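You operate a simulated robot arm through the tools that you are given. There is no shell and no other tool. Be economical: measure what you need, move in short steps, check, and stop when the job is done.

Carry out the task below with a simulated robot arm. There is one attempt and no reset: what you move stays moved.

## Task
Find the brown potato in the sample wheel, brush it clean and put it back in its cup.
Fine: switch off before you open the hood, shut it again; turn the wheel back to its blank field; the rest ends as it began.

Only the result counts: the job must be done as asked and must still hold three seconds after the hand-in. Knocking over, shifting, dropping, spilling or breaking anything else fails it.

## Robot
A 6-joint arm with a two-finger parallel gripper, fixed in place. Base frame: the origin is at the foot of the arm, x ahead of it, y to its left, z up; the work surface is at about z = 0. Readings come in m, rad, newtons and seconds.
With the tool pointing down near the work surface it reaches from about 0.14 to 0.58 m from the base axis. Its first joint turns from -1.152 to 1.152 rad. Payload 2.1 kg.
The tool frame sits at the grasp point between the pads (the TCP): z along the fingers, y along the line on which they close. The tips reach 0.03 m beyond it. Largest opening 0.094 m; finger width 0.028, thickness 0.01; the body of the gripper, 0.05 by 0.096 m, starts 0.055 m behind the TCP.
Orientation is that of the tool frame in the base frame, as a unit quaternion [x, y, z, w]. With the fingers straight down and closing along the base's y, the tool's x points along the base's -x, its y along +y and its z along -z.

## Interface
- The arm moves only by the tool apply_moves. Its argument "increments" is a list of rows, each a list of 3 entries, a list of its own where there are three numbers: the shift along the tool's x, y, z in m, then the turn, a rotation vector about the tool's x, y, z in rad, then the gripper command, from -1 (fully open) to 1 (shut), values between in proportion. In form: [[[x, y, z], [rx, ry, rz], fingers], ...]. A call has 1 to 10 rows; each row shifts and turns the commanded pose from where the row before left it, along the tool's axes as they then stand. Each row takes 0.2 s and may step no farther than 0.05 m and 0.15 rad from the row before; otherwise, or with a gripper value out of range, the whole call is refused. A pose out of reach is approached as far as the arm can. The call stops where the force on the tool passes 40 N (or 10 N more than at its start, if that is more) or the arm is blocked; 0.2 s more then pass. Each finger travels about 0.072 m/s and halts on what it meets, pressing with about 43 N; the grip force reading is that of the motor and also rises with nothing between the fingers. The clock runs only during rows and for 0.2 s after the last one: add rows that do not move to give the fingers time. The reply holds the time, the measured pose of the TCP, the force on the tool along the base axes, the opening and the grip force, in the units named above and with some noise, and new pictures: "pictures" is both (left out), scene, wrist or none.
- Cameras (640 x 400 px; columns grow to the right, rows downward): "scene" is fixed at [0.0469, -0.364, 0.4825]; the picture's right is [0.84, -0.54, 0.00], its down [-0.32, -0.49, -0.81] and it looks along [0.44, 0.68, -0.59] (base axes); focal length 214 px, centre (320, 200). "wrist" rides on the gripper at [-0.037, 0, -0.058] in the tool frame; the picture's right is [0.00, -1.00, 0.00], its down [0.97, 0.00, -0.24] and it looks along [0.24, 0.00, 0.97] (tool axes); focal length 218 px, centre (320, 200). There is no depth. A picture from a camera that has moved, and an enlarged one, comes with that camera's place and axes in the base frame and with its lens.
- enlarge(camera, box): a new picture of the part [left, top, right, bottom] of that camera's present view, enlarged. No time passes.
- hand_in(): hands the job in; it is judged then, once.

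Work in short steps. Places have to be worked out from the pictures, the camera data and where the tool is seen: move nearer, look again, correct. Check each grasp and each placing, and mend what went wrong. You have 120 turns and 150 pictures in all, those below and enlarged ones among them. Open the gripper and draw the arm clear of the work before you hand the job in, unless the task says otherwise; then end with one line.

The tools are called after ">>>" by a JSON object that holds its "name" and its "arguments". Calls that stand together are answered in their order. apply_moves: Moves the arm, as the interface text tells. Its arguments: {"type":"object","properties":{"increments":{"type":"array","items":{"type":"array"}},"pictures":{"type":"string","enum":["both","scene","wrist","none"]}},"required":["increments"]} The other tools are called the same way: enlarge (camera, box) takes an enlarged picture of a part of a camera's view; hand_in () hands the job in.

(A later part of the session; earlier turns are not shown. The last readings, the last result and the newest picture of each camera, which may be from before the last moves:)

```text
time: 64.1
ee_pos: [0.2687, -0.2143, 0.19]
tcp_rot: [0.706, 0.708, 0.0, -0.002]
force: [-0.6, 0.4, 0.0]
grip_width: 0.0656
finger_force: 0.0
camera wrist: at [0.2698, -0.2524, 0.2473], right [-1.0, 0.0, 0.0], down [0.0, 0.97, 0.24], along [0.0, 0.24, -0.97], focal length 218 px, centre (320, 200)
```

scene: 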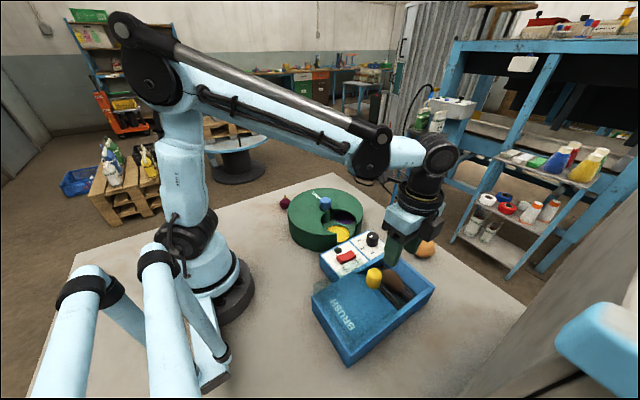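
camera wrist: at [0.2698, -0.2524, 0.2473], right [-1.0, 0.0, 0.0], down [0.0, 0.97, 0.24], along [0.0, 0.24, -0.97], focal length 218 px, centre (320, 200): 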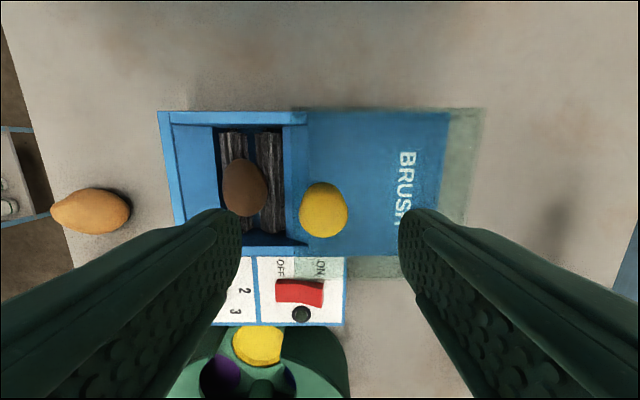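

The knob is at about (0.268, -0.216), top 0.13. I adjust, descend around it, and grip.

>>> {"name": "apply_moves", "arguments": {"increments": [[[-0.002, -0.001, 0.03], [0, 0, 0], -0.4], [[0, 0, 0.02], [0, 0, 0], -0.4], [[0, 0, 0.006], [0, 0, 0], -0.4], [[0, 0, 0], [0, 0, 0], -0.4]], "pictures": "both"}}

>>> {"name": "enlarge", "arguments": {"camera": "scene", "box": [310, 190, 450, 340]}}

```text
time: 65.1
ee_pos: [0.2679, -0.2184, 0.1336]
tcp_rot: [0.706, 0.708, 0.0, -0.002]
force: [-1.0, -0.8, 12.8]
grip_width: 0.066
finger_force: 0.2
camera wrist: at [0.269, -0.2555, 0.1919], right [-1.0, 0.0, 0.0], down [0.0, 0.97, 0.24], along [0.0, 0.24, -0.97], focal length 218 px, centre (320, 200)
```

scene: 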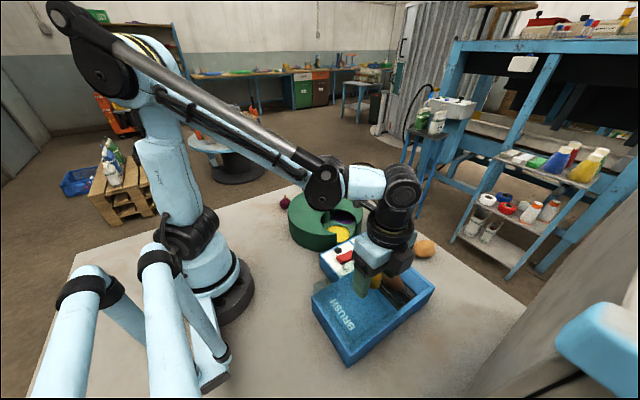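
wrist: 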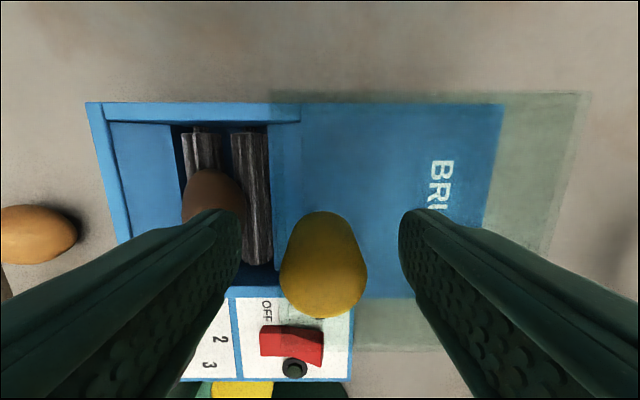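

```text
2.67 times, centred on (380, 265) of scene
camera zoom: at [0.0469, -0.364, 0.4825], right [0.84, -0.54, 0.0], down [-0.32, -0.49, -0.81], along [0.44, 0.68, -0.59], focal length 572 px, centre (160, 27)
```

zoom: 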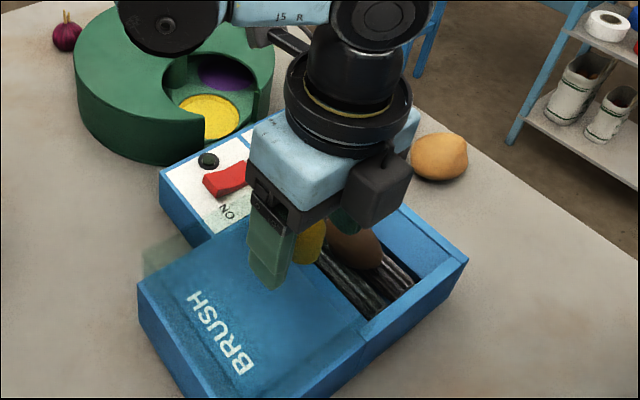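

The tips just touch the hood top (z≈0.104). I raise 3 mm and grip the knob.

>>> {"name": "apply_moves", "arguments": {"increments": [[[0.001, 0, -0.003], [0, 0, 0], -0.4], [[0, 0, 0], [0, 0, 0], 1], [[0, 0, 0], [0, 0, 0], 1], [[0, 0, 0], [0, 0, 0], 1], [[0, 0, 0], [0, 0, 0], 1]], "pictures": "none"}}

```text
time: 66.3
ee_pos: [0.2671, -0.2174, 0.1378]
tcp_rot: [0.706, 0.709, 0.001, -0.001]
force: [0.8, 3.1, -7.0]
grip_width: 0.027
finger_force: 44.9
```

Gripped (27 mm). Try sliding the hood in +x gently.

>>> {"name": "apply_moves", "arguments": {"increments": [[[0, 0.01, 0], [0, 0, 0], 1], [[0, 0.01, 0], [0, 0, 0], 1], [[0, 0.01, 0], [0, 0, 0], 1]], "pictures": "both"}}

>>> {"name": "enlarge", "arguments": {"camera": "scene", "box": [310, 190, 450, 340]}}

```text
time: 67.1
ee_pos: [0.2957, -0.2168, 0.1368]
tcp_rot: [0.706, 0.709, 0.001, -0.003]
force: [0.0, 17.2, 14.2]
grip_width: 0.0269
finger_force: 45.3
camera wrist: at [0.2967, -0.2544, 0.1951], right [-1.0, -0.01, 0.0], down [-0.01, 0.97, 0.25], along [0.0, 0.25, -0.97], focal length 218 px, centre (320, 200)
```

scene: 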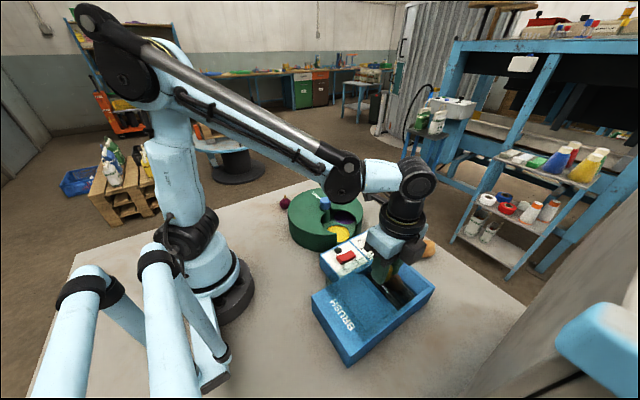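
wrist: 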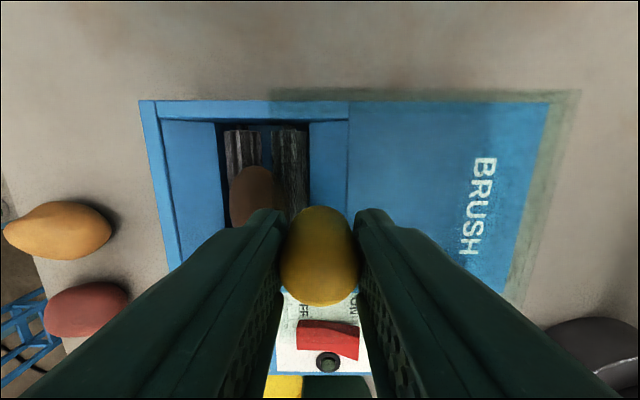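

```text
2.67 times, centred on (380, 265) of scene
camera zoom: at [0.0468, -0.3639, 0.4825], right [0.84, -0.54, 0.0], down [-0.32, -0.49, -0.81], along [0.44, 0.68, -0.59], focal length 572 px, centre (160, 27)
```

zoom: 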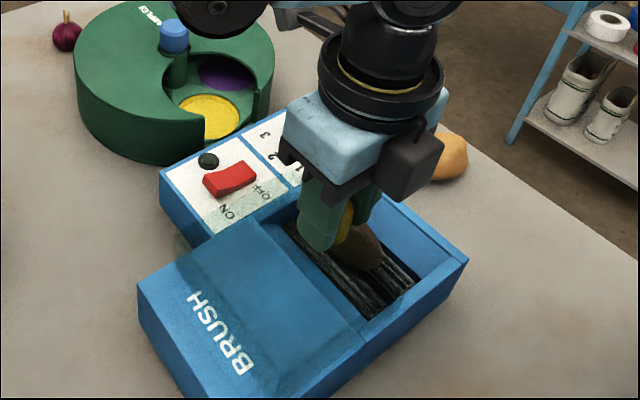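

The hood slides with the knob. Continue to its closed stop.

>>> {"name": "apply_moves", "arguments": {"increments": [[[0.001, 0.012, 0], [0, 0, 0], 1], [[0, 0.012, 0], [0, 0, 0], 1], [[0, 0.012, 0], [0, 0, 0], 1], [[0, 0.012, 0], [0, 0, 0], 1], [[0, 0.01, 0], [0, 0, 0], 1], [[0, 0.01, 0], [0, 0, 0], 1], [[0, 0.01, 0], [0, 0, 0], 1], [[0, 0.01, 0], [0, 0, 0], 1], [[0, 0.01, 0], [0, 0, 0], 1], [[0, 0.01, 0], [0, 0, 0], 1]], "pictures": "both"}}

>>> {"name": "enlarge", "arguments": {"camera": "scene", "box": [310, 190, 450, 340]}}

```text
time: 69.0
ee_pos: [0.3758, -0.2168, 0.1363]
tcp_rot: [0.707, 0.707, -0.005, -0.009]
force: [-9.2, 1.6, -0.2]
grip_width: 0.0275
finger_force: 45.1
stopped in row 9: the force on the tool passed its limit (the readings are from after the stop); the commanded pose is now the measured one
camera wrist: at [0.3774, -0.2546, 0.1939], right [-1.0, 0.0, 0.02], down [0.01, 0.97, 0.24], along [-0.02, 0.24, -0.97], focal length 218 px, centre (320, 200)
```

scene: 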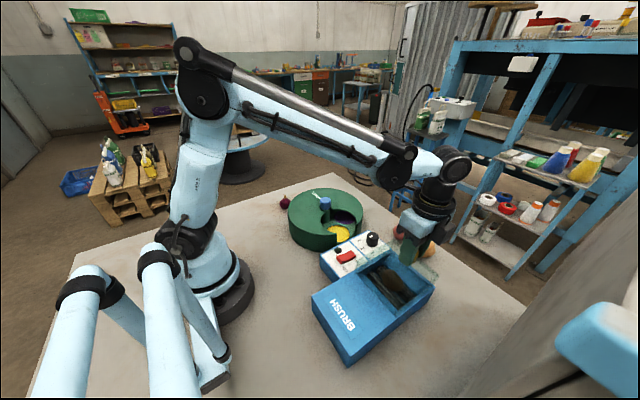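
wrist: 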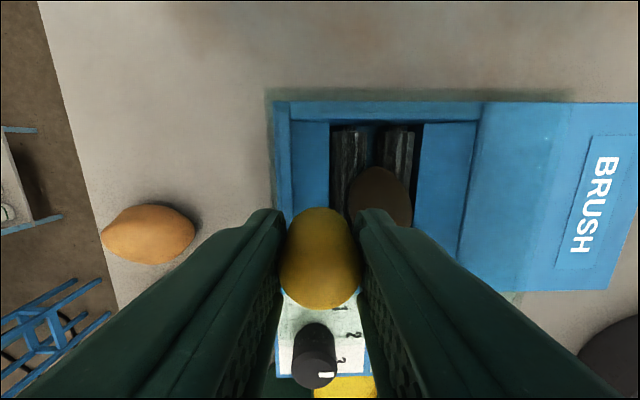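

```text
2.67 times, centred on (380, 265) of scene
camera zoom: at [0.0469, -0.364, 0.4825], right [0.84, -0.54, 0.0], down [-0.32, -0.49, -0.81], along [0.44, 0.68, -0.59], focal length 572 px, centre (160, 27)
```

zoom: 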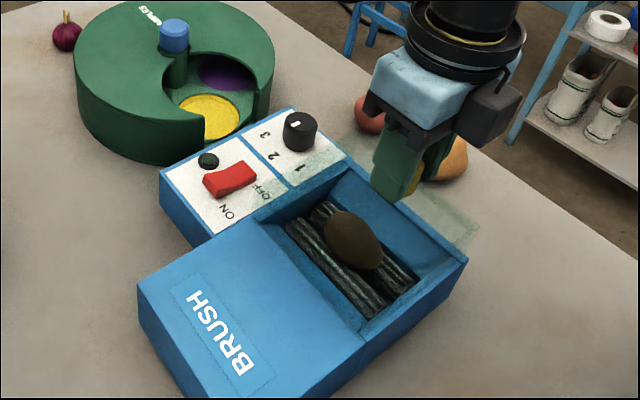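

The hood is shut. I release, rise, and move over to the rocker's ON end (~(0.271, -0.116)) with closed fingers.

>>> {"name": "apply_moves", "arguments": {"increments": [[[0, 0, 0], [0, 0, 0], 0.2], [[0, 0, 0], [0, 0, 0], 0], [[0, 0, -0.03], [0.01, -0.015, 0], 0], [[0, 0, -0.02], [0, 0, 0], 0.5], [[0.03, -0.035, 0], [0, 0, 0], 1], [[0.03, -0.035, 0], [0, 0, 0], 1], [[0.04, -0.03, 0], [0, 0, 0], 1], [[0, 0, 0], [0, 0, 0], 1]], "pictures": "both"}}

>>> {"name": "enlarge", "arguments": {"camera": "scene", "box": [310, 190, 450, 340]}}

```text
time: 70.8
ee_pos: [0.2768, -0.1152, 0.1879]
tcp_rot: [0.707, 0.707, -0.015, -0.007]
force: [0.4, -0.3, 0.2]
grip_width: 0.0
finger_force: 33.0
camera wrist: at [0.2793, -0.1512, 0.2457], right [-1.0, 0.0, 0.03], down [0.01, 0.97, 0.23], along [-0.03, 0.23, -0.97], focal length 218 px, centre (320, 200)
```

scene: 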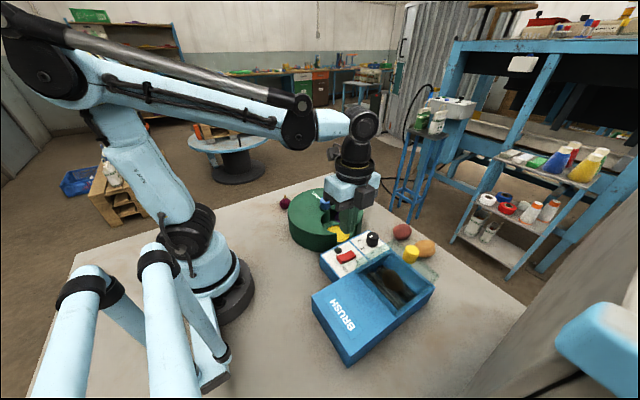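
wrist: 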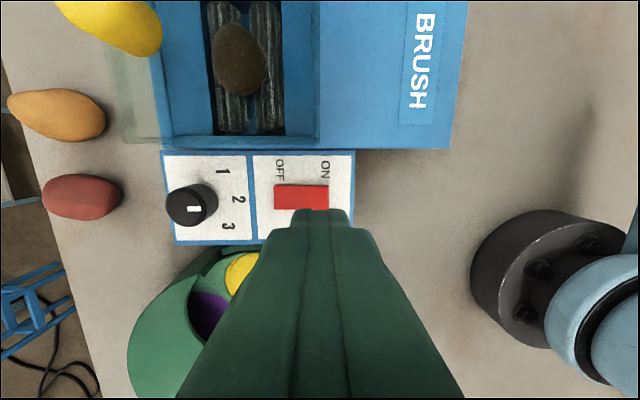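

```text
2.67 times, centred on (380, 265) of scene
camera zoom: at [0.0469, -0.364, 0.4825], right [0.84, -0.54, 0.0], down [-0.32, -0.49, -0.81], along [0.44, 0.68, -0.59], focal length 572 px, centre (160, 27)
```

zoom: 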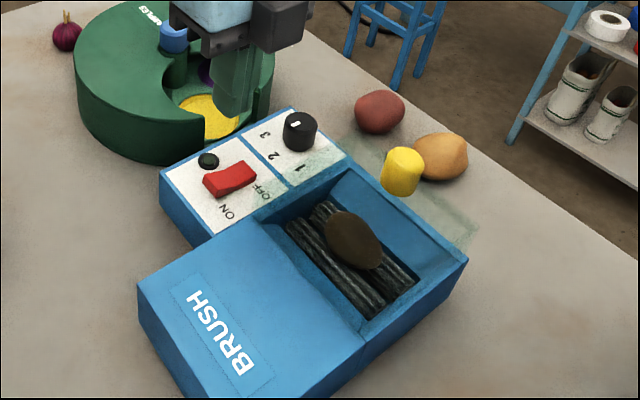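

Small tilt corrected; I'm over the ON end at (0.277, -0.115). Descend and press gently.

>>> {"name": "apply_moves", "arguments": {"increments": [[[0, 0, 0.03], [-0.031, 0.0113, 0], 1], [[0, 0, 0.02], [0, 0, 0], 1], [[0, 0, 0], [0, 0, 0], 1]], "pictures": "wrist"}}

>>> {"name": "enlarge", "arguments": {"camera": "scene", "box": [310, 190, 410, 290]}}

```text
time: 71.6
ee_pos: [0.2755, -0.1176, 0.1403]
tcp_rot: [0.707, 0.707, 0.002, -0.001]
force: [0.4, 0.3, 0.6]
grip_width: 0.0002
finger_force: 32.8
camera wrist: at [0.2766, -0.1551, 0.1976], right [-1.0, 0.0, 0.0], down [0.0, 0.97, 0.24], along [0.0, 0.24, -0.97], focal length 218 px, centre (320, 200)
```

wrist: 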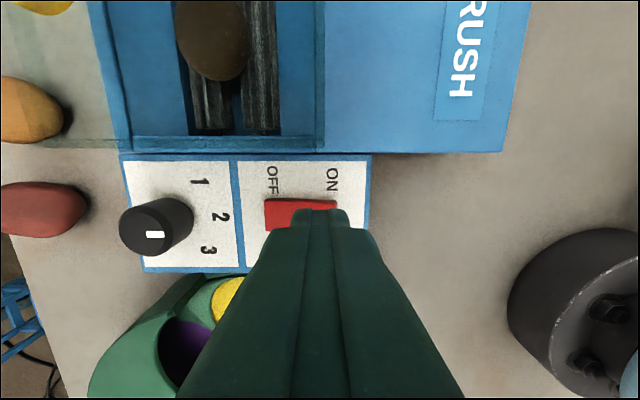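

```text
4.00 times, centred on (360, 240) of scene
camera zoom: at [0.0469, -0.364, 0.4825], right [0.84, -0.54, 0.0], down [-0.32, -0.49, -0.81], along [0.44, 0.68, -0.59], focal length 858 px, centre (160, 40)
```

zoom: 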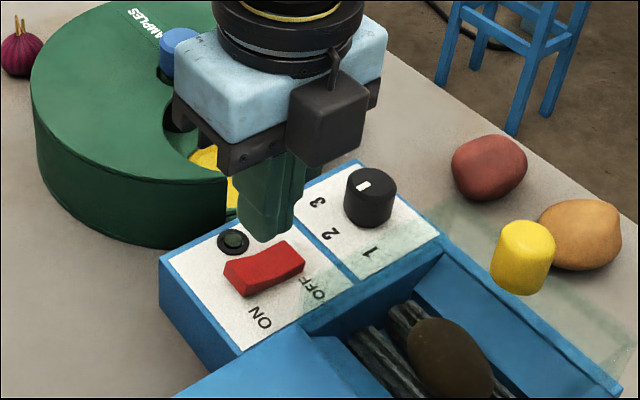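

Aligned on the rocker. Press down in small steps.

>>> {"name": "apply_moves", "arguments": {"increments": [[[0, 0, 0.012], [0, 0, 0], 1], [[0, 0, 0.006], [0, 0, 0], 1], [[0, 0, 0.004], [0, 0, 0], 1], [[0, 0, 0.003], [0, 0, 0], 1], [[0, 0, 0.003], [0, 0, 0], 1]], "pictures": "scene"}}

>>> {"name": "enlarge", "arguments": {"camera": "scene", "box": [310, 190, 410, 290]}}

```text
time: 72.8
ee_pos: [0.2762, -0.1178, 0.1091]
tcp_rot: [0.707, 0.707, 0.0, 0.0]
force: [0.1, 0.7, -0.4]
grip_width: 0.0
finger_force: 33.1
```

scene: 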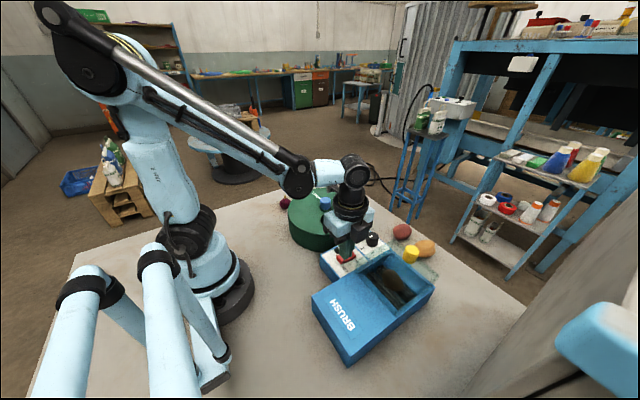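

```text
4.00 times, centred on (360, 240) of scene
camera zoom: at [0.0469, -0.364, 0.4825], right [0.84, -0.54, 0.0], down [-0.32, -0.49, -0.81], along [0.44, 0.68, -0.59], focal length 858 px, centre (160, 40)
```

zoom: 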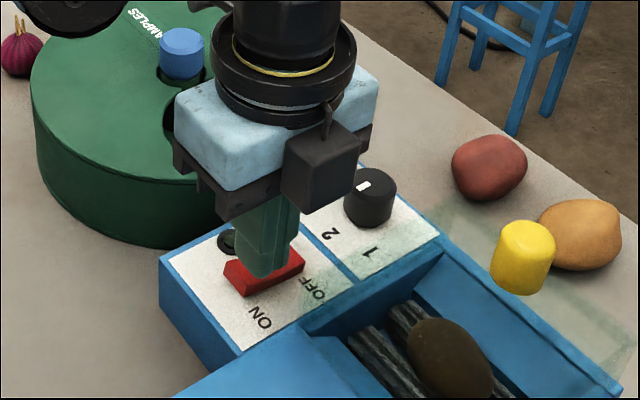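

No contact yet; continue pressing.

>>> {"name": "apply_moves", "arguments": {"increments": [[[0, -0.002, 0.003], [0, 0, 0], 1], [[0, 0, 0.003], [0, 0, 0], 1], [[0, 0, 0.002], [0, 0, 0], 1], [[0, 0, 0.002], [0, 0, 0], 1], [[0, 0, 0.002], [0, 0, 0], 1]], "pictures": "none"}}

>>> {"name": "enlarge", "arguments": {"camera": "scene", "box": [310, 190, 410, 290]}}

```text
time: 74.0
ee_pos: [0.2738, -0.1177, 0.0976]
tcp_rot: [0.706, 0.708, 0.001, 0.0]
force: [-1.7, 1.3, 2.5]
grip_width: 0.0001
finger_force: 33.6
```

```text
4.00 times, centred on (360, 240) of scene
camera zoom: at [0.0469, -0.364, 0.4825], right [0.84, -0.54, 0.0], down [-0.32, -0.49, -0.81], along [0.44, 0.68, -0.59], focal length 858 px, centre (160, 40)
```

zoom: 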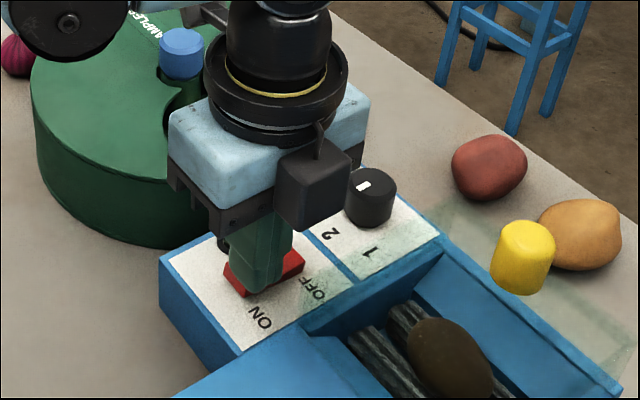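

Just touching now; press a few mm more.

>>> {"name": "apply_moves", "arguments": {"increments": [[[0, 0, 0.002], [0, 0, 0], 1], [[0, 0, 0.002], [0, 0, 0], 1], [[0, 0, 0.002], [0, 0, 0], 1]], "pictures": "none"}}

>>> {"name": "enlarge", "arguments": {"camera": "scene", "box": [310, 190, 410, 290]}}

```text
time: 74.8
ee_pos: [0.2738, -0.1167, 0.0916]
tcp_rot: [0.707, 0.708, 0.001, -0.001]
force: [0.8, -0.5, 0.3]
grip_width: 0.0
finger_force: 32.8
```

```text
4.00 times, centred on (360, 240) of scene
camera zoom: at [0.0469, -0.364, 0.4825], right [0.84, -0.54, 0.0], down [-0.32, -0.49, -0.81], along [0.44, 0.68, -0.59], focal length 858 px, centre (160, 40)
```

zoom: 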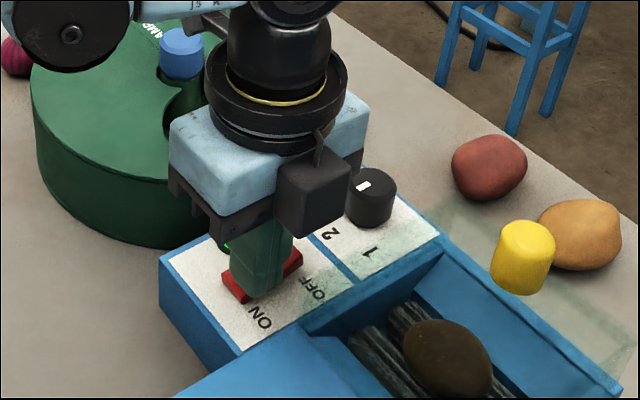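

It's on: the lamp is green and the potato is turning. I lift off and watch the brushing.

>>> {"name": "apply_moves", "arguments": {"increments": [[[0, 0, -0.02], [0, 0, 0], 1], [[0, 0, -0.03], [0, 0, 0], 1], [[0, 0, 0], [0, 0, 0], 1], [[0, 0, 0], [0, 0, 0], 1]], "pictures": "wrist"}}

>>> {"name": "enlarge", "arguments": {"camera": "scene", "box": [310, 190, 440, 320]}}

```text
time: 75.8
ee_pos: [0.2758, -0.1191, 0.141]
tcp_rot: [0.707, 0.707, 0.0, 0.0]
force: [-0.4, 0.3, -0.7]
grip_width: 0.0
finger_force: 32.8
camera wrist: at [0.2759, -0.1556, 0.1989], right [-1.0, 0.0, 0.0], down [0.0, 0.97, 0.24], along [0.0, 0.24, -0.97], focal length 218 px, centre (320, 200)
```

wrist: 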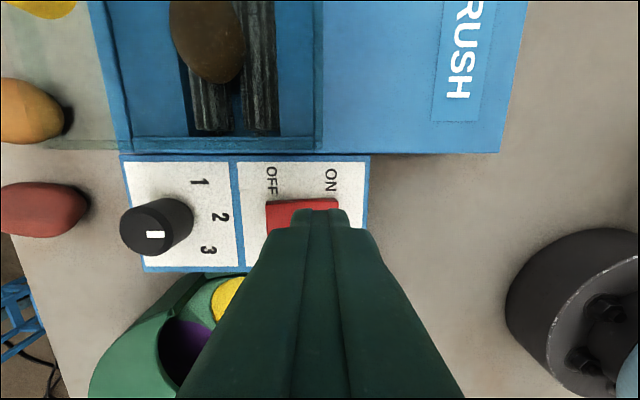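

```text
3.08 times, centred on (375, 255) of scene
camera zoom: at [0.0469, -0.364, 0.4825], right [0.84, -0.54, 0.0], down [-0.32, -0.49, -0.81], along [0.44, 0.68, -0.59], focal length 660 px, centre (151, 31)
```

zoom: 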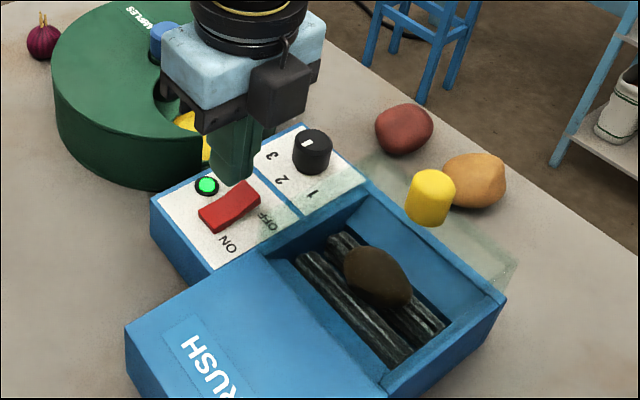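

Let it brush for a couple of seconds and compare the surface.

>>> {"name": "apply_moves", "arguments": {"increments": [[[0, 0, 0], [0, 0, 0], 1], [[0, 0, 0], [0, 0, 0], 1], [[0, 0, 0], [0, 0, 0], 1], [[0, 0, 0], [0, 0, 0], 1], [[0, 0, 0], [0, 0, 0], 1], [[0, 0, 0], [0, 0, 0], 1], [[0, 0, 0], [0, 0, 0], 1], [[0, 0, 0], [0, 0, 0], 1], [[0, 0, 0], [0, 0, 0], 1], [[0, 0, 0], [0, 0, 0], 1]], "pictures": "none"}}

>>> {"name": "enlarge", "arguments": {"camera": "scene", "box": [360, 230, 440, 310]}}

```text
time: 78.0
ee_pos: [0.2758, -0.1183, 0.1414]
tcp_rot: [0.707, 0.707, 0.0, 0.0]
force: [1.0, -0.4, -0.2]
grip_width: 0.0001
finger_force: 33.4
```

```text
5.00 times, centred on (400, 270) of scene
camera zoom: at [0.0469, -0.364, 0.4825], right [0.84, -0.54, 0.0], down [-0.32, -0.49, -0.81], along [0.44, 0.68, -0.59], focal length 1072 px, centre (-80, -150)
```

zoom: 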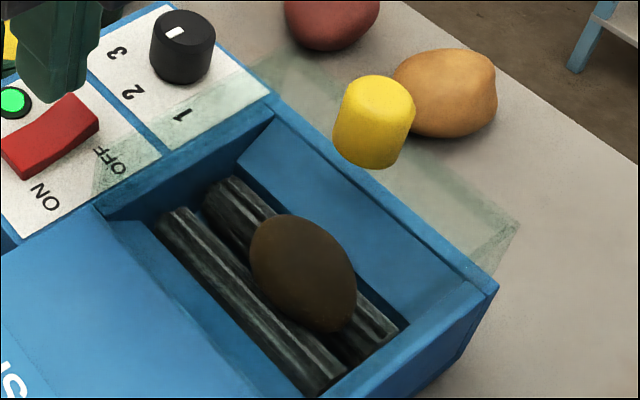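

Still dark brown. Continue brushing another 4 s.

>>> {"name": "apply_moves", "arguments": {"increments": [[[0, 0, 0], [0, 0, 0], 1], [[0, 0, 0], [0, 0, 0], 1], [[0, 0, 0], [0, 0, 0], 1], [[0, 0, 0], [0, 0, 0], 1], [[0, 0, 0], [0, 0, 0], 1], [[0, 0, 0], [0, 0, 0], 1], [[0, 0, 0], [0, 0, 0], 1], [[0, 0, 0], [0, 0, 0], 1], [[0, 0, 0], [0, 0, 0], 1], [[0, 0, 0], [0, 0, 0], 1]], "pictures": "none"}}

>>> {"name": "apply_moves", "arguments": {"increments": [[[0, 0, 0], [0, 0, 0], 1], [[0, 0, 0], [0, 0, 0], 1], [[0, 0, 0], [0, 0, 0], 1], [[0, 0, 0], [0, 0, 0], 1], [[0, 0, 0], [0, 0, 0], 1], [[0, 0, 0], [0, 0, 0], 1], [[0, 0, 0], [0, 0, 0], 1], [[0, 0, 0], [0, 0, 0], 1], [[0, 0, 0], [0, 0, 0], 1], [[0, 0, 0], [0, 0, 0], 1]], "pictures": "none"}}

>>> {"name": "enlarge", "arguments": {"camera": "scene", "box": [360, 230, 440, 310]}}

```text
time: 80.2
ee_pos: [0.2753, -0.1194, 0.1407]
tcp_rot: [0.707, 0.707, 0.0, -0.001]
force: [-0.1, -0.6, -0.2]
grip_width: 0.0002
finger_force: 32.8
```

```text
time: 82.4
ee_pos: [0.2763, -0.1183, 0.1406]
tcp_rot: [0.707, 0.707, 0.001, -0.001]
force: [-0.5, 0.8, 1.1]
grip_width: 0.0
finger_force: 32.8
```

```text
5.00 times, centred on (400, 270) of scene
camera zoom: at [0.0469, -0.364, 0.4825], right [0.84, -0.54, 0.0], down [-0.32, -0.49, -0.81], along [0.44, 0.68, -0.59], focal length 1072 px, centre (-80, -150)
```

zoom: 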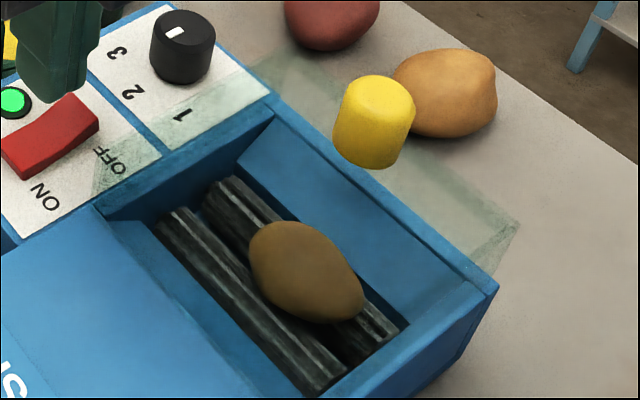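

It's visibly lightening. Continue until the colour stops changing.

>>> {"name": "apply_moves", "arguments": {"increments": [[[0, 0, 0], [0, 0, 0], 1], [[0, 0, 0], [0, 0, 0], 1], [[0, 0, 0], [0, 0, 0], 1], [[0, 0, 0], [0, 0, 0], 1], [[0, 0, 0], [0, 0, 0], 1], [[0, 0, 0], [0, 0, 0], 1], [[0, 0, 0], [0, 0, 0], 1], [[0, 0, 0], [0, 0, 0], 1], [[0, 0, 0], [0, 0, 0], 1], [[0, 0, 0], [0, 0, 0], 1]], "pictures": "none"}}

>>> {"name": "enlarge", "arguments": {"camera": "scene", "box": [360, 230, 440, 310]}}

>>> {"name": "apply_moves", "arguments": {"increments": [[[0, 0, 0], [0, 0, 0], 1], [[0, 0, 0], [0, 0, 0], 1], [[0, 0, 0], [0, 0, 0], 1], [[0, 0, 0], [0, 0, 0], 1], [[0, 0, 0], [0, 0, 0], 1], [[0, 0, 0], [0, 0, 0], 1], [[0, 0, 0], [0, 0, 0], 1], [[0, 0, 0], [0, 0, 0], 1], [[0, 0, 0], [0, 0, 0], 1], [[0, 0, 0], [0, 0, 0], 1]], "pictures": "none"}}

>>> {"name": "enlarge", "arguments": {"camera": "scene", "box": [360, 230, 440, 310]}}

```text
time: 84.6
ee_pos: [0.2741, -0.1178, 0.1409]
tcp_rot: [0.707, 0.707, 0.001, 0.0]
force: [-1.2, 0.2, 0.5]
grip_width: 0.0001
finger_force: 33.4
```

```text
5.00 times, centred on (400, 270) of scene
camera zoom: at [0.0469, -0.364, 0.4825], right [0.84, -0.54, 0.0], down [-0.32, -0.49, -0.81], along [0.44, 0.68, -0.59], focal length 1072 px, centre (-80, -150)
```

zoom: 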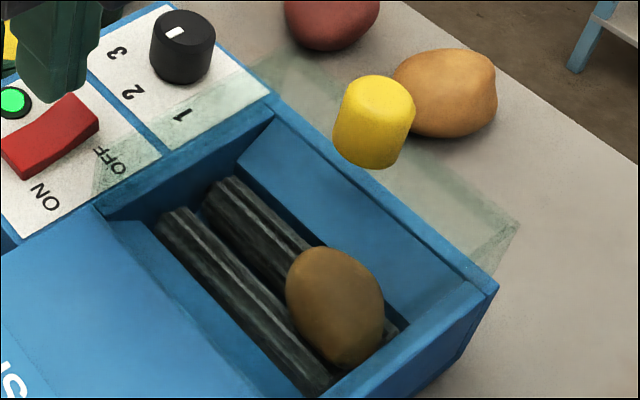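

```text
time: 86.8
ee_pos: [0.2759, -0.1185, 0.1406]
tcp_rot: [0.707, 0.707, 0.001, -0.001]
force: [-0.7, 1.5, -0.1]
grip_width: 0.0
finger_force: 32.6
```

```text
5.00 times, centred on (400, 270) of scene
camera zoom: at [0.0469, -0.364, 0.4825], right [0.84, -0.54, 0.0], down [-0.32, -0.49, -0.81], along [0.44, 0.68, -0.59], focal length 1072 px, centre (-80, -150)
```

zoom: 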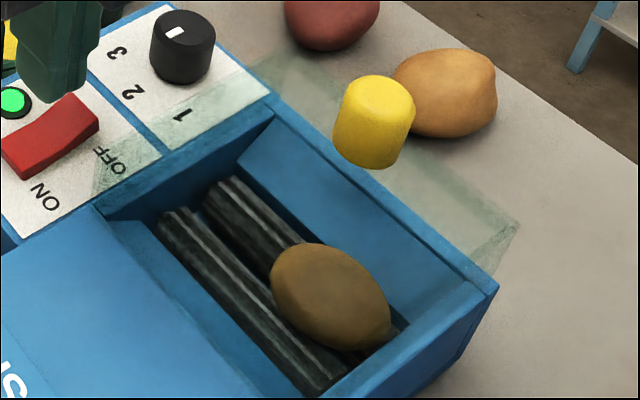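

The colour seems to be settling. Another ~4 s to be sure.

>>> {"name": "apply_moves", "arguments": {"increments": [[[0, 0, 0], [0, 0, 0], 1], [[0, 0, 0], [0, 0, 0], 1], [[0, 0, 0], [0, 0, 0], 1], [[0, 0, 0], [0, 0, 0], 1], [[0, 0, 0], [0, 0, 0], 1], [[0, 0, 0], [0, 0, 0], 1], [[0, 0, 0], [0, 0, 0], 1], [[0, 0, 0], [0, 0, 0], 1], [[0, 0, 0], [0, 0, 0], 1], [[0, 0, 0], [0, 0, 0], 1]], "pictures": "none"}}

>>> {"name": "apply_moves", "arguments": {"increments": [[[0, 0, 0], [0, 0, 0], 1], [[0, 0, 0], [0, 0, 0], 1], [[0, 0, 0], [0, 0, 0], 1], [[0, 0, 0], [0, 0, 0], 1], [[0, 0, 0], [0, 0, 0], 1], [[0, 0, 0], [0, 0, 0], 1], [[0, 0, 0], [0, 0, 0], 1], [[0, 0, 0], [0, 0, 0], 1], [[0, 0, 0], [0, 0, 0], 1], [[0, 0, 0], [0, 0, 0], 1]], "pictures": "none"}}

>>> {"name": "enlarge", "arguments": {"camera": "scene", "box": [360, 230, 440, 310]}}

```text
time: 89.0
ee_pos: [0.2751, -0.1181, 0.1413]
tcp_rot: [0.707, 0.707, 0.0, -0.001]
force: [0.3, 0.7, 0.4]
grip_width: 0.0
finger_force: 33.4
```

```text
time: 91.2
ee_pos: [0.2761, -0.1183, 0.1409]
tcp_rot: [0.708, 0.707, 0.001, 0.0]
force: [-0.4, 0.3, 0.7]
grip_width: 0.0
finger_force: 33.2
```

```text
5.00 times, centred on (400, 270) of scene
camera zoom: at [0.0469, -0.364, 0.4825], right [0.84, -0.54, 0.0], down [-0.32, -0.49, -0.81], along [0.44, 0.68, -0.59], focal length 1072 px, centre (-80, -150)
```

zoom: 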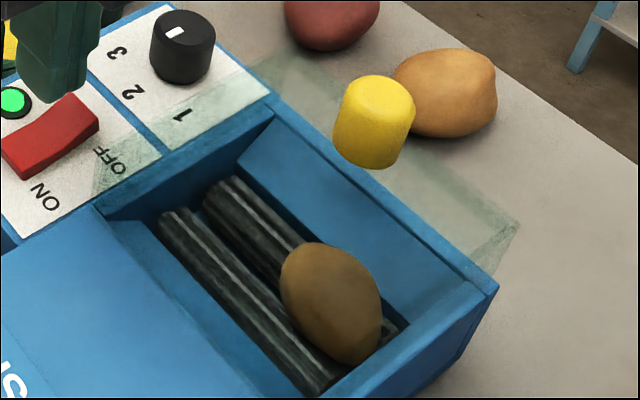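

The colour has stabilised: it's clean. Now I press the OFF end (x≈0.302).

>>> {"name": "apply_moves", "arguments": {"increments": [[[0, 0.026, 0], [0, 0, 0], 1], [[0, 0, 0.02], [0, 0, 0], 1], [[0, 0, 0.015], [0, 0, 0], 1], [[0, 0, 0.006], [0, 0, 0], 1], [[0, 0, 0.003], [0, 0, 0], 1], [[0, 0, 0.003], [0, 0, 0], 1], [[0, 0, 0.002], [0, 0, 0], 1]], "pictures": "none"}}

>>> {"name": "enlarge", "arguments": {"camera": "scene", "box": [310, 190, 440, 320]}}

```text
time: 92.8
ee_pos: [0.3008, -0.116, 0.0942]
tcp_rot: [0.707, 0.707, 0.001, -0.001]
force: [-1.1, 0.0, 0.1]
grip_width: 0.0
finger_force: 33.0
```

```text
3.08 times, centred on (375, 255) of scene
camera zoom: at [0.0469, -0.364, 0.4825], right [0.84, -0.54, 0.0], down [-0.32, -0.49, -0.81], along [0.44, 0.68, -0.59], focal length 660 px, centre (151, 31)
```

zoom: 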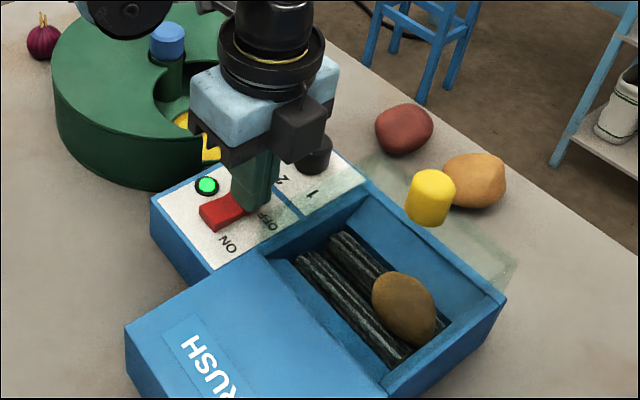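

Lamp still lit; press a bit lower.

>>> {"name": "apply_moves", "arguments": {"increments": [[[0, 0, 0.002], [0, 0, 0], 1], [[0, 0, 0.002], [0, 0, 0], 1]], "pictures": "none"}}

>>> {"name": "enlarge", "arguments": {"camera": "scene", "box": [310, 190, 440, 320]}}

```text
time: 93.4
ee_pos: [0.3017, -0.1163, 0.0903]
tcp_rot: [0.707, 0.707, 0.001, -0.001]
force: [0.4, -0.1, 0.1]
grip_width: 0.0
finger_force: 32.8
```

```text
3.08 times, centred on (375, 255) of scene
camera zoom: at [0.0469, -0.364, 0.4825], right [0.84, -0.54, 0.0], down [-0.32, -0.49, -0.81], along [0.44, 0.68, -0.59], focal length 660 px, centre (151, 31)
```

zoom: 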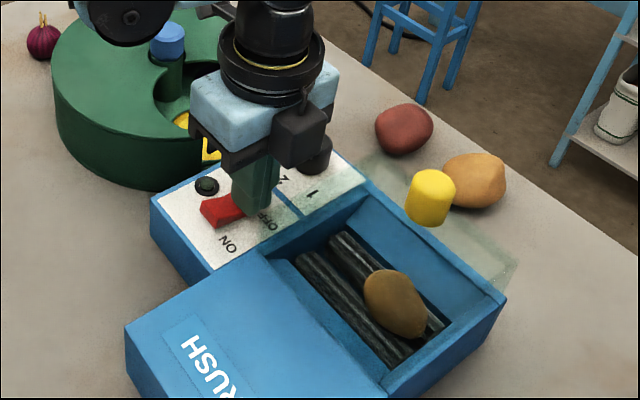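

It's off. Rise and move to the hood knob at (0.376, -0.2155).

>>> {"name": "apply_moves", "arguments": {"increments": [[[0, 0, -0.045], [0, 0, 0], 1], [[0, 0, -0.045], [0, 0, 0], 0.5], [[-0.033, 0.025, -0.01], [0, 0, 0], 0], [[-0.033, 0.025, 0], [0, 0, 0], -0.4], [[-0.033, 0.024, 0], [0, 0, 0], -0.4], [[0, 0, 0], [0, 0, 0], -0.4]], "pictures": "wrist"}}

>>> {"name": "enlarge", "arguments": {"camera": "scene", "box": [310, 190, 440, 320]}}

```text
time: 94.8
ee_pos: [0.3757, -0.2192, 0.1877]
tcp_rot: [0.707, 0.707, 0.0, -0.001]
force: [0.5, 0.3, -1.1]
grip_width: 0.0659
finger_force: 0.1
camera wrist: at [0.3754, -0.256, 0.2464], right [-1.0, 0.0, 0.0], down [0.0, 0.97, 0.24], along [0.0, 0.24, -0.97], focal length 218 px, centre (320, 200)
```

wrist: 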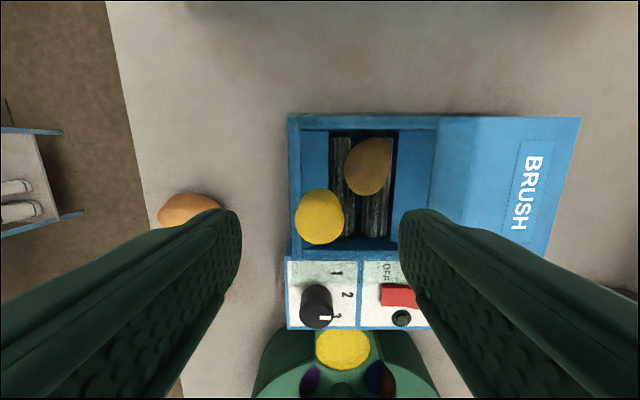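

```text
3.08 times, centred on (375, 255) of scene
camera zoom: at [0.0469, -0.364, 0.4825], right [0.84, -0.54, 0.0], down [-0.32, -0.49, -0.81], along [0.44, 0.68, -0.59], focal length 660 px, centre (151, 31)
```

zoom: 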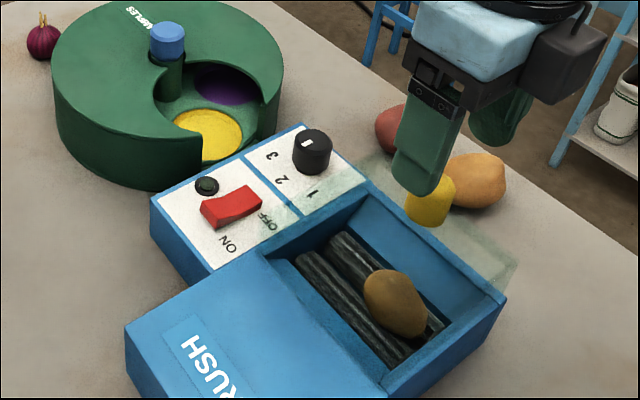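

Aligned. Descend and grip the knob.

>>> {"name": "apply_moves", "arguments": {"increments": [[[0.002, 0, 0.03], [0, 0, 0], -0.4], [[0, 0, 0.021], [0, 0, 0], -0.4], [[0, 0, 0], [0, 0, 0], 1], [[0, 0, 0], [0, 0, 0], 1], [[0, 0, 0], [0, 0, 0], 1], [[0, 0, 0], [0, 0, 0], 1], [[0, -0.01, 0], [0, 0, 0], 1]], "pictures": "none"}}

>>> {"name": "apply_moves", "arguments": {"increments": [[[0, -0.012, 0], [0, 0, 0], 1], [[0, -0.012, 0], [0, 0, 0], 1], [[0, -0.012, 0], [0, 0, 0], 1], [[0, -0.012, 0], [0, 0, 0], 1], [[0, -0.012, 0], [0, 0, 0], 1], [[0, -0.012, 0], [0, 0, 0], 1], [[0, -0.01, 0], [0, 0, 0], 1], [[0, -0.01, 0], [0, 0, 0], 1], [[0, -0.008, 0], [0, 0, 0], 1]], "pictures": "both"}}

>>> {"name": "enlarge", "arguments": {"camera": "scene", "box": [310, 190, 440, 320]}}

```text
time: 96.4
ee_pos: [0.3636, -0.215, 0.1367]
tcp_rot: [0.708, 0.706, 0.001, 0.0]
force: [0.7, -1.2, -35.2]
grip_width: 0.0272
finger_force: 45.4
```

```text
time: 98.4
ee_pos: [0.2658, -0.2146, 0.1377]
tcp_rot: [0.707, 0.707, 0.003, 0.003]
force: [27.6, -3.0, -34.1]
grip_width: 0.0272
finger_force: 45.3
camera wrist: at [0.2667, -0.2513, 0.1962], right [-1.0, 0.0, -0.01], down [0.0, 0.97, 0.24], along [0.01, 0.24, -0.97], focal length 218 px, centre (320, 200)
```

scene: 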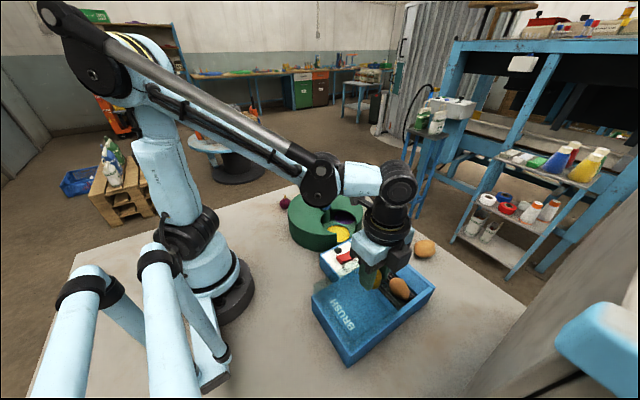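
wrist: 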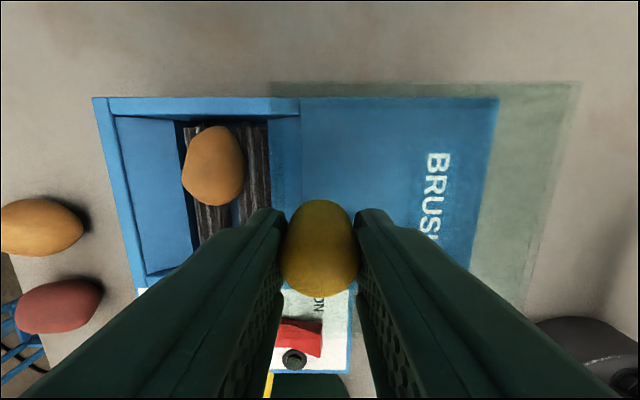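

```text
3.08 times, centred on (375, 255) of scene
camera zoom: at [0.0471, -0.3641, 0.4824], right [0.84, -0.54, 0.0], down [-0.32, -0.49, -0.81], along [0.44, 0.68, -0.59], focal length 660 px, centre (151, 31)
```

zoom: 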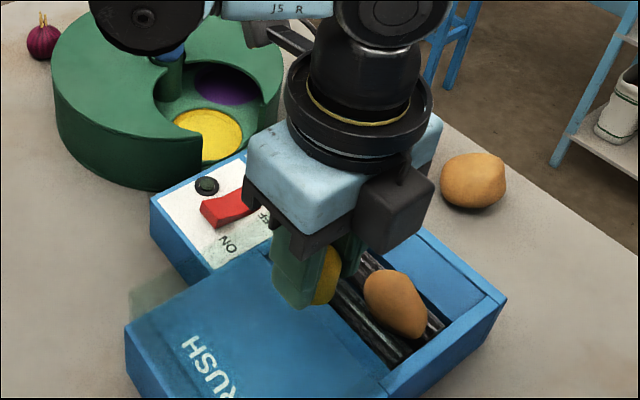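

Hood open, potato clean. Release the knob, rise, and move over the potato near (0.34, -0.239).

>>> {"name": "apply_moves", "arguments": {"increments": [[[0, 0.002, 0], [0, 0, 0], 0.2], [[0, 0, 0], [0, 0, 0], 0], [[0, 0, -0.03], [0, 0, 0], 0], [[0, 0, -0.02], [0, 0, 0], 0], [[-0.008, 0.035, 0], [0, 0, 0], 0], [[-0.008, 0.037, 0], [0, 0, 0], 0], [[0, 0, 0], [0, 0, 0], 0]], "pictures": "wrist"}}

>>> {"name": "enlarge", "arguments": {"camera": "wrist", "box": [240, 80, 440, 240]}}

>>> {"name": "enlarge", "arguments": {"camera": "scene", "box": [350, 220, 450, 320]}}

```text
time: 100.0
ee_pos: [0.3409, -0.2339, 0.1863]
tcp_rot: [0.707, 0.707, 0.0, -0.001]
force: [0.3, 0.9, -0.7]
grip_width: 0.0472
finger_force: 0.1
camera wrist: at [0.3408, -0.2705, 0.2445], right [-1.0, 0.0, 0.0], down [0.0, 0.97, 0.24], along [0.0, 0.24, -0.97], focal length 218 px, centre (320, 200)
```

wrist: 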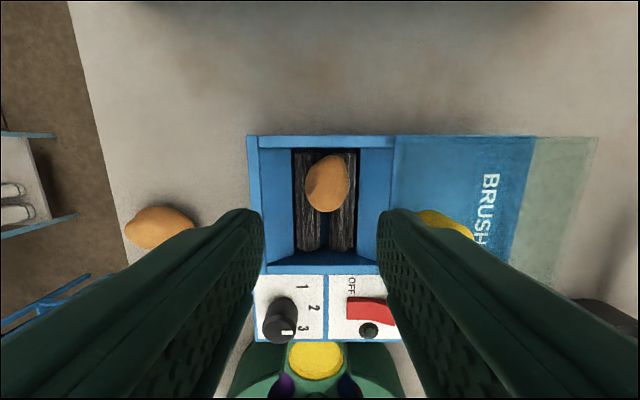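

```text
2.50 times, centred on (340, 160) of wrist
camera zoom: at [0.3408, -0.2705, 0.2445], right [-1.0, 0.0, 0.0], down [0.0, 0.97, 0.24], along [0.0, 0.24, -0.97], focal length 546 px, centre (270, 300)
```

zoom: 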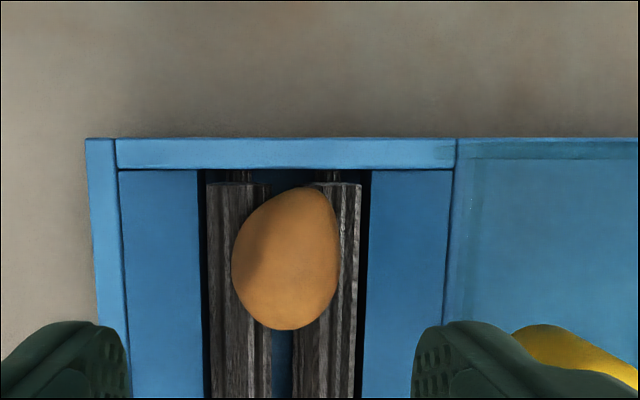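

```text
4.00 times, centred on (400, 270) of scene
camera zoom: at [0.0469, -0.364, 0.4825], right [0.84, -0.54, 0.0], down [-0.32, -0.49, -0.81], along [0.44, 0.68, -0.59], focal length 858 px, centre (0, -80)
```

zoom: 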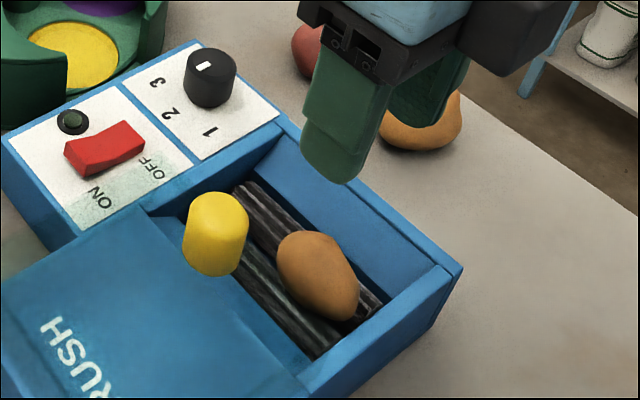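

The potato is clean, lying at about (0.3345, -0.237), skewed ~15°. I align, then descend to check.

>>> {"name": "apply_moves", "arguments": {"increments": [[[-0.003, -0.006, 0.03], [0, 0, 0], 0], [[0, 0, 0.03], [0, 0, 0.13], 0], [[0, 0, 0.02], [0, 0, 0.12], 0], [[0, 0, 0], [0, 0, 0], 0]], "pictures": "wrist"}}

```text
time: 101.0
ee_pos: [0.3323, -0.235, 0.1066]
tcp_rot: [0.79, 0.613, -0.001, -0.001]
force: [-0.2, 0.5, 0.3]
grip_width: 0.047
finger_force: 0.1
camera wrist: at [0.3243, -0.271, 0.1638], right [-0.97, 0.25, 0.0], down [0.24, 0.94, 0.24], along [0.06, 0.23, -0.97], focal length 218 px, centre (320, 200)
```

wrist: 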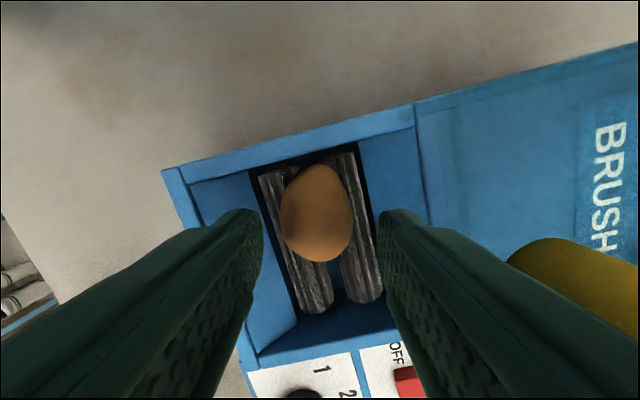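

Centred. Descend to just above contact.

>>> {"name": "apply_moves", "arguments": {"increments": [[[-0.002, 0.001, 0.015], [0, 0, 0], 0], [[0, 0, 0.012], [0, 0, 0], 0], [[0, 0, 0.004], [0, 0, 0], 0], [[0, 0, 0.002], [0, 0, 0], 0], [[0, 0, 0.002], [0, 0, 0], 0]], "pictures": "wrist"}}

```text
time: 102.3
ee_pos: [0.3318, -0.2358, 0.0738]
tcp_rot: [0.79, 0.613, -0.001, -0.002]
force: [1.9, -0.1, 9.7]
grip_width: 0.046
finger_force: 0.1
stopped in row 5: the force on the tool passed its limit (the readings are from after the stop); the commanded pose is now the measured one
camera wrist: at [0.3244, -0.2715, 0.1322], right [-0.97, 0.25, 0.0], down [0.24, 0.94, 0.24], along [0.06, 0.23, -0.97], focal length 218 px, centre (320, 200)
```

wrist: 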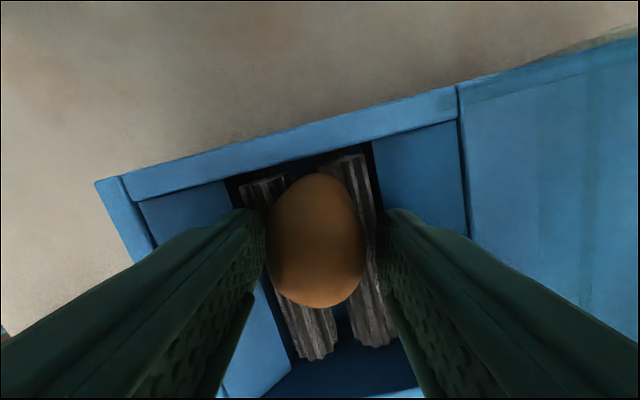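

The tips are near the rollers, well below the potato's middle. Close and check.

>>> {"name": "apply_moves", "arguments": {"increments": [[[0, 0, -0.002], [0, 0, 0], 0], [[0, 0, 0], [0, 0, 0], 1], [[0, 0, 0], [0, 0, 0], 1], [[0, 0, 0], [0, 0, 0], 1]], "pictures": "none"}}

>>> {"name": "apply_moves", "arguments": {"increments": [[[0, 0, -0.005], [0, 0, 0], 1], [[0, 0, -0.015], [0, 0, 0], 1], [[0, 0, -0.03], [0, 0, 0], 1], [[0, 0, -0.04], [0, 0, 0], 1], [[0, 0, -0.035], [0, 0, 0], 1]], "pictures": "both"}}

>>> {"name": "enlarge", "arguments": {"camera": "scene", "box": [350, 150, 450, 300]}}

```text
time: 103.3
ee_pos: [0.3328, -0.235, 0.0767]
tcp_rot: [0.79, 0.613, 0.001, -0.001]
force: [1.2, -1.1, 2.1]
grip_width: 0.0356
finger_force: 42.7
```

```text
time: 104.5
ee_pos: [0.3313, -0.2351, 0.201]
tcp_rot: [0.79, 0.614, 0.0, -0.002]
force: [-0.2, 0.5, -0.1]
grip_width: 0.0358
finger_force: 43.1
camera wrist: at [0.3227, -0.2717, 0.2595], right [-0.97, 0.25, 0.0], down [0.24, 0.94, 0.24], along [0.06, 0.23, -0.97], focal length 218 px, centre (320, 200)
```

scene: 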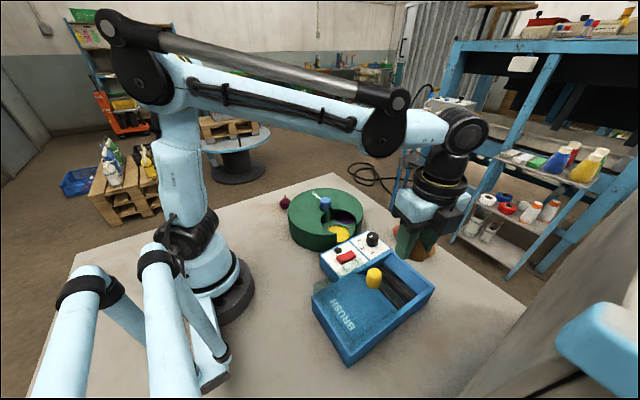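
wrist: 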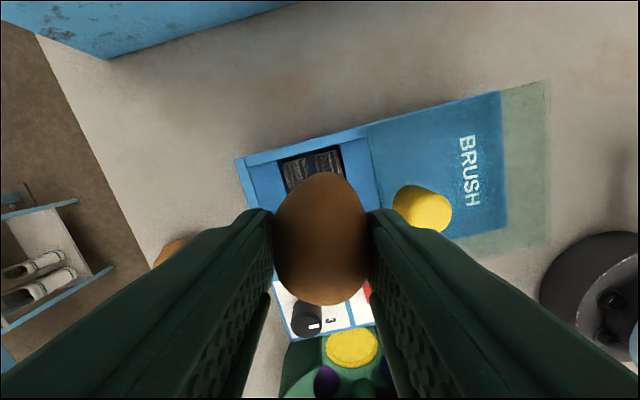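

```text
2.67 times, centred on (400, 225) of scene
camera zoom: at [0.0469, -0.364, 0.4825], right [0.84, -0.54, 0.0], down [-0.32, -0.49, -0.81], along [0.44, 0.68, -0.59], focal length 572 px, centre (107, 133)
```

zoom: 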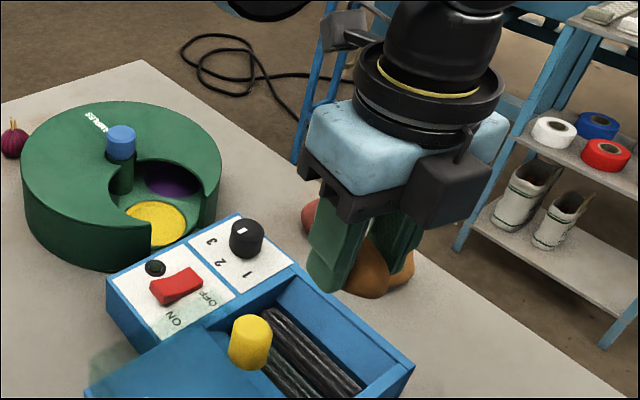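

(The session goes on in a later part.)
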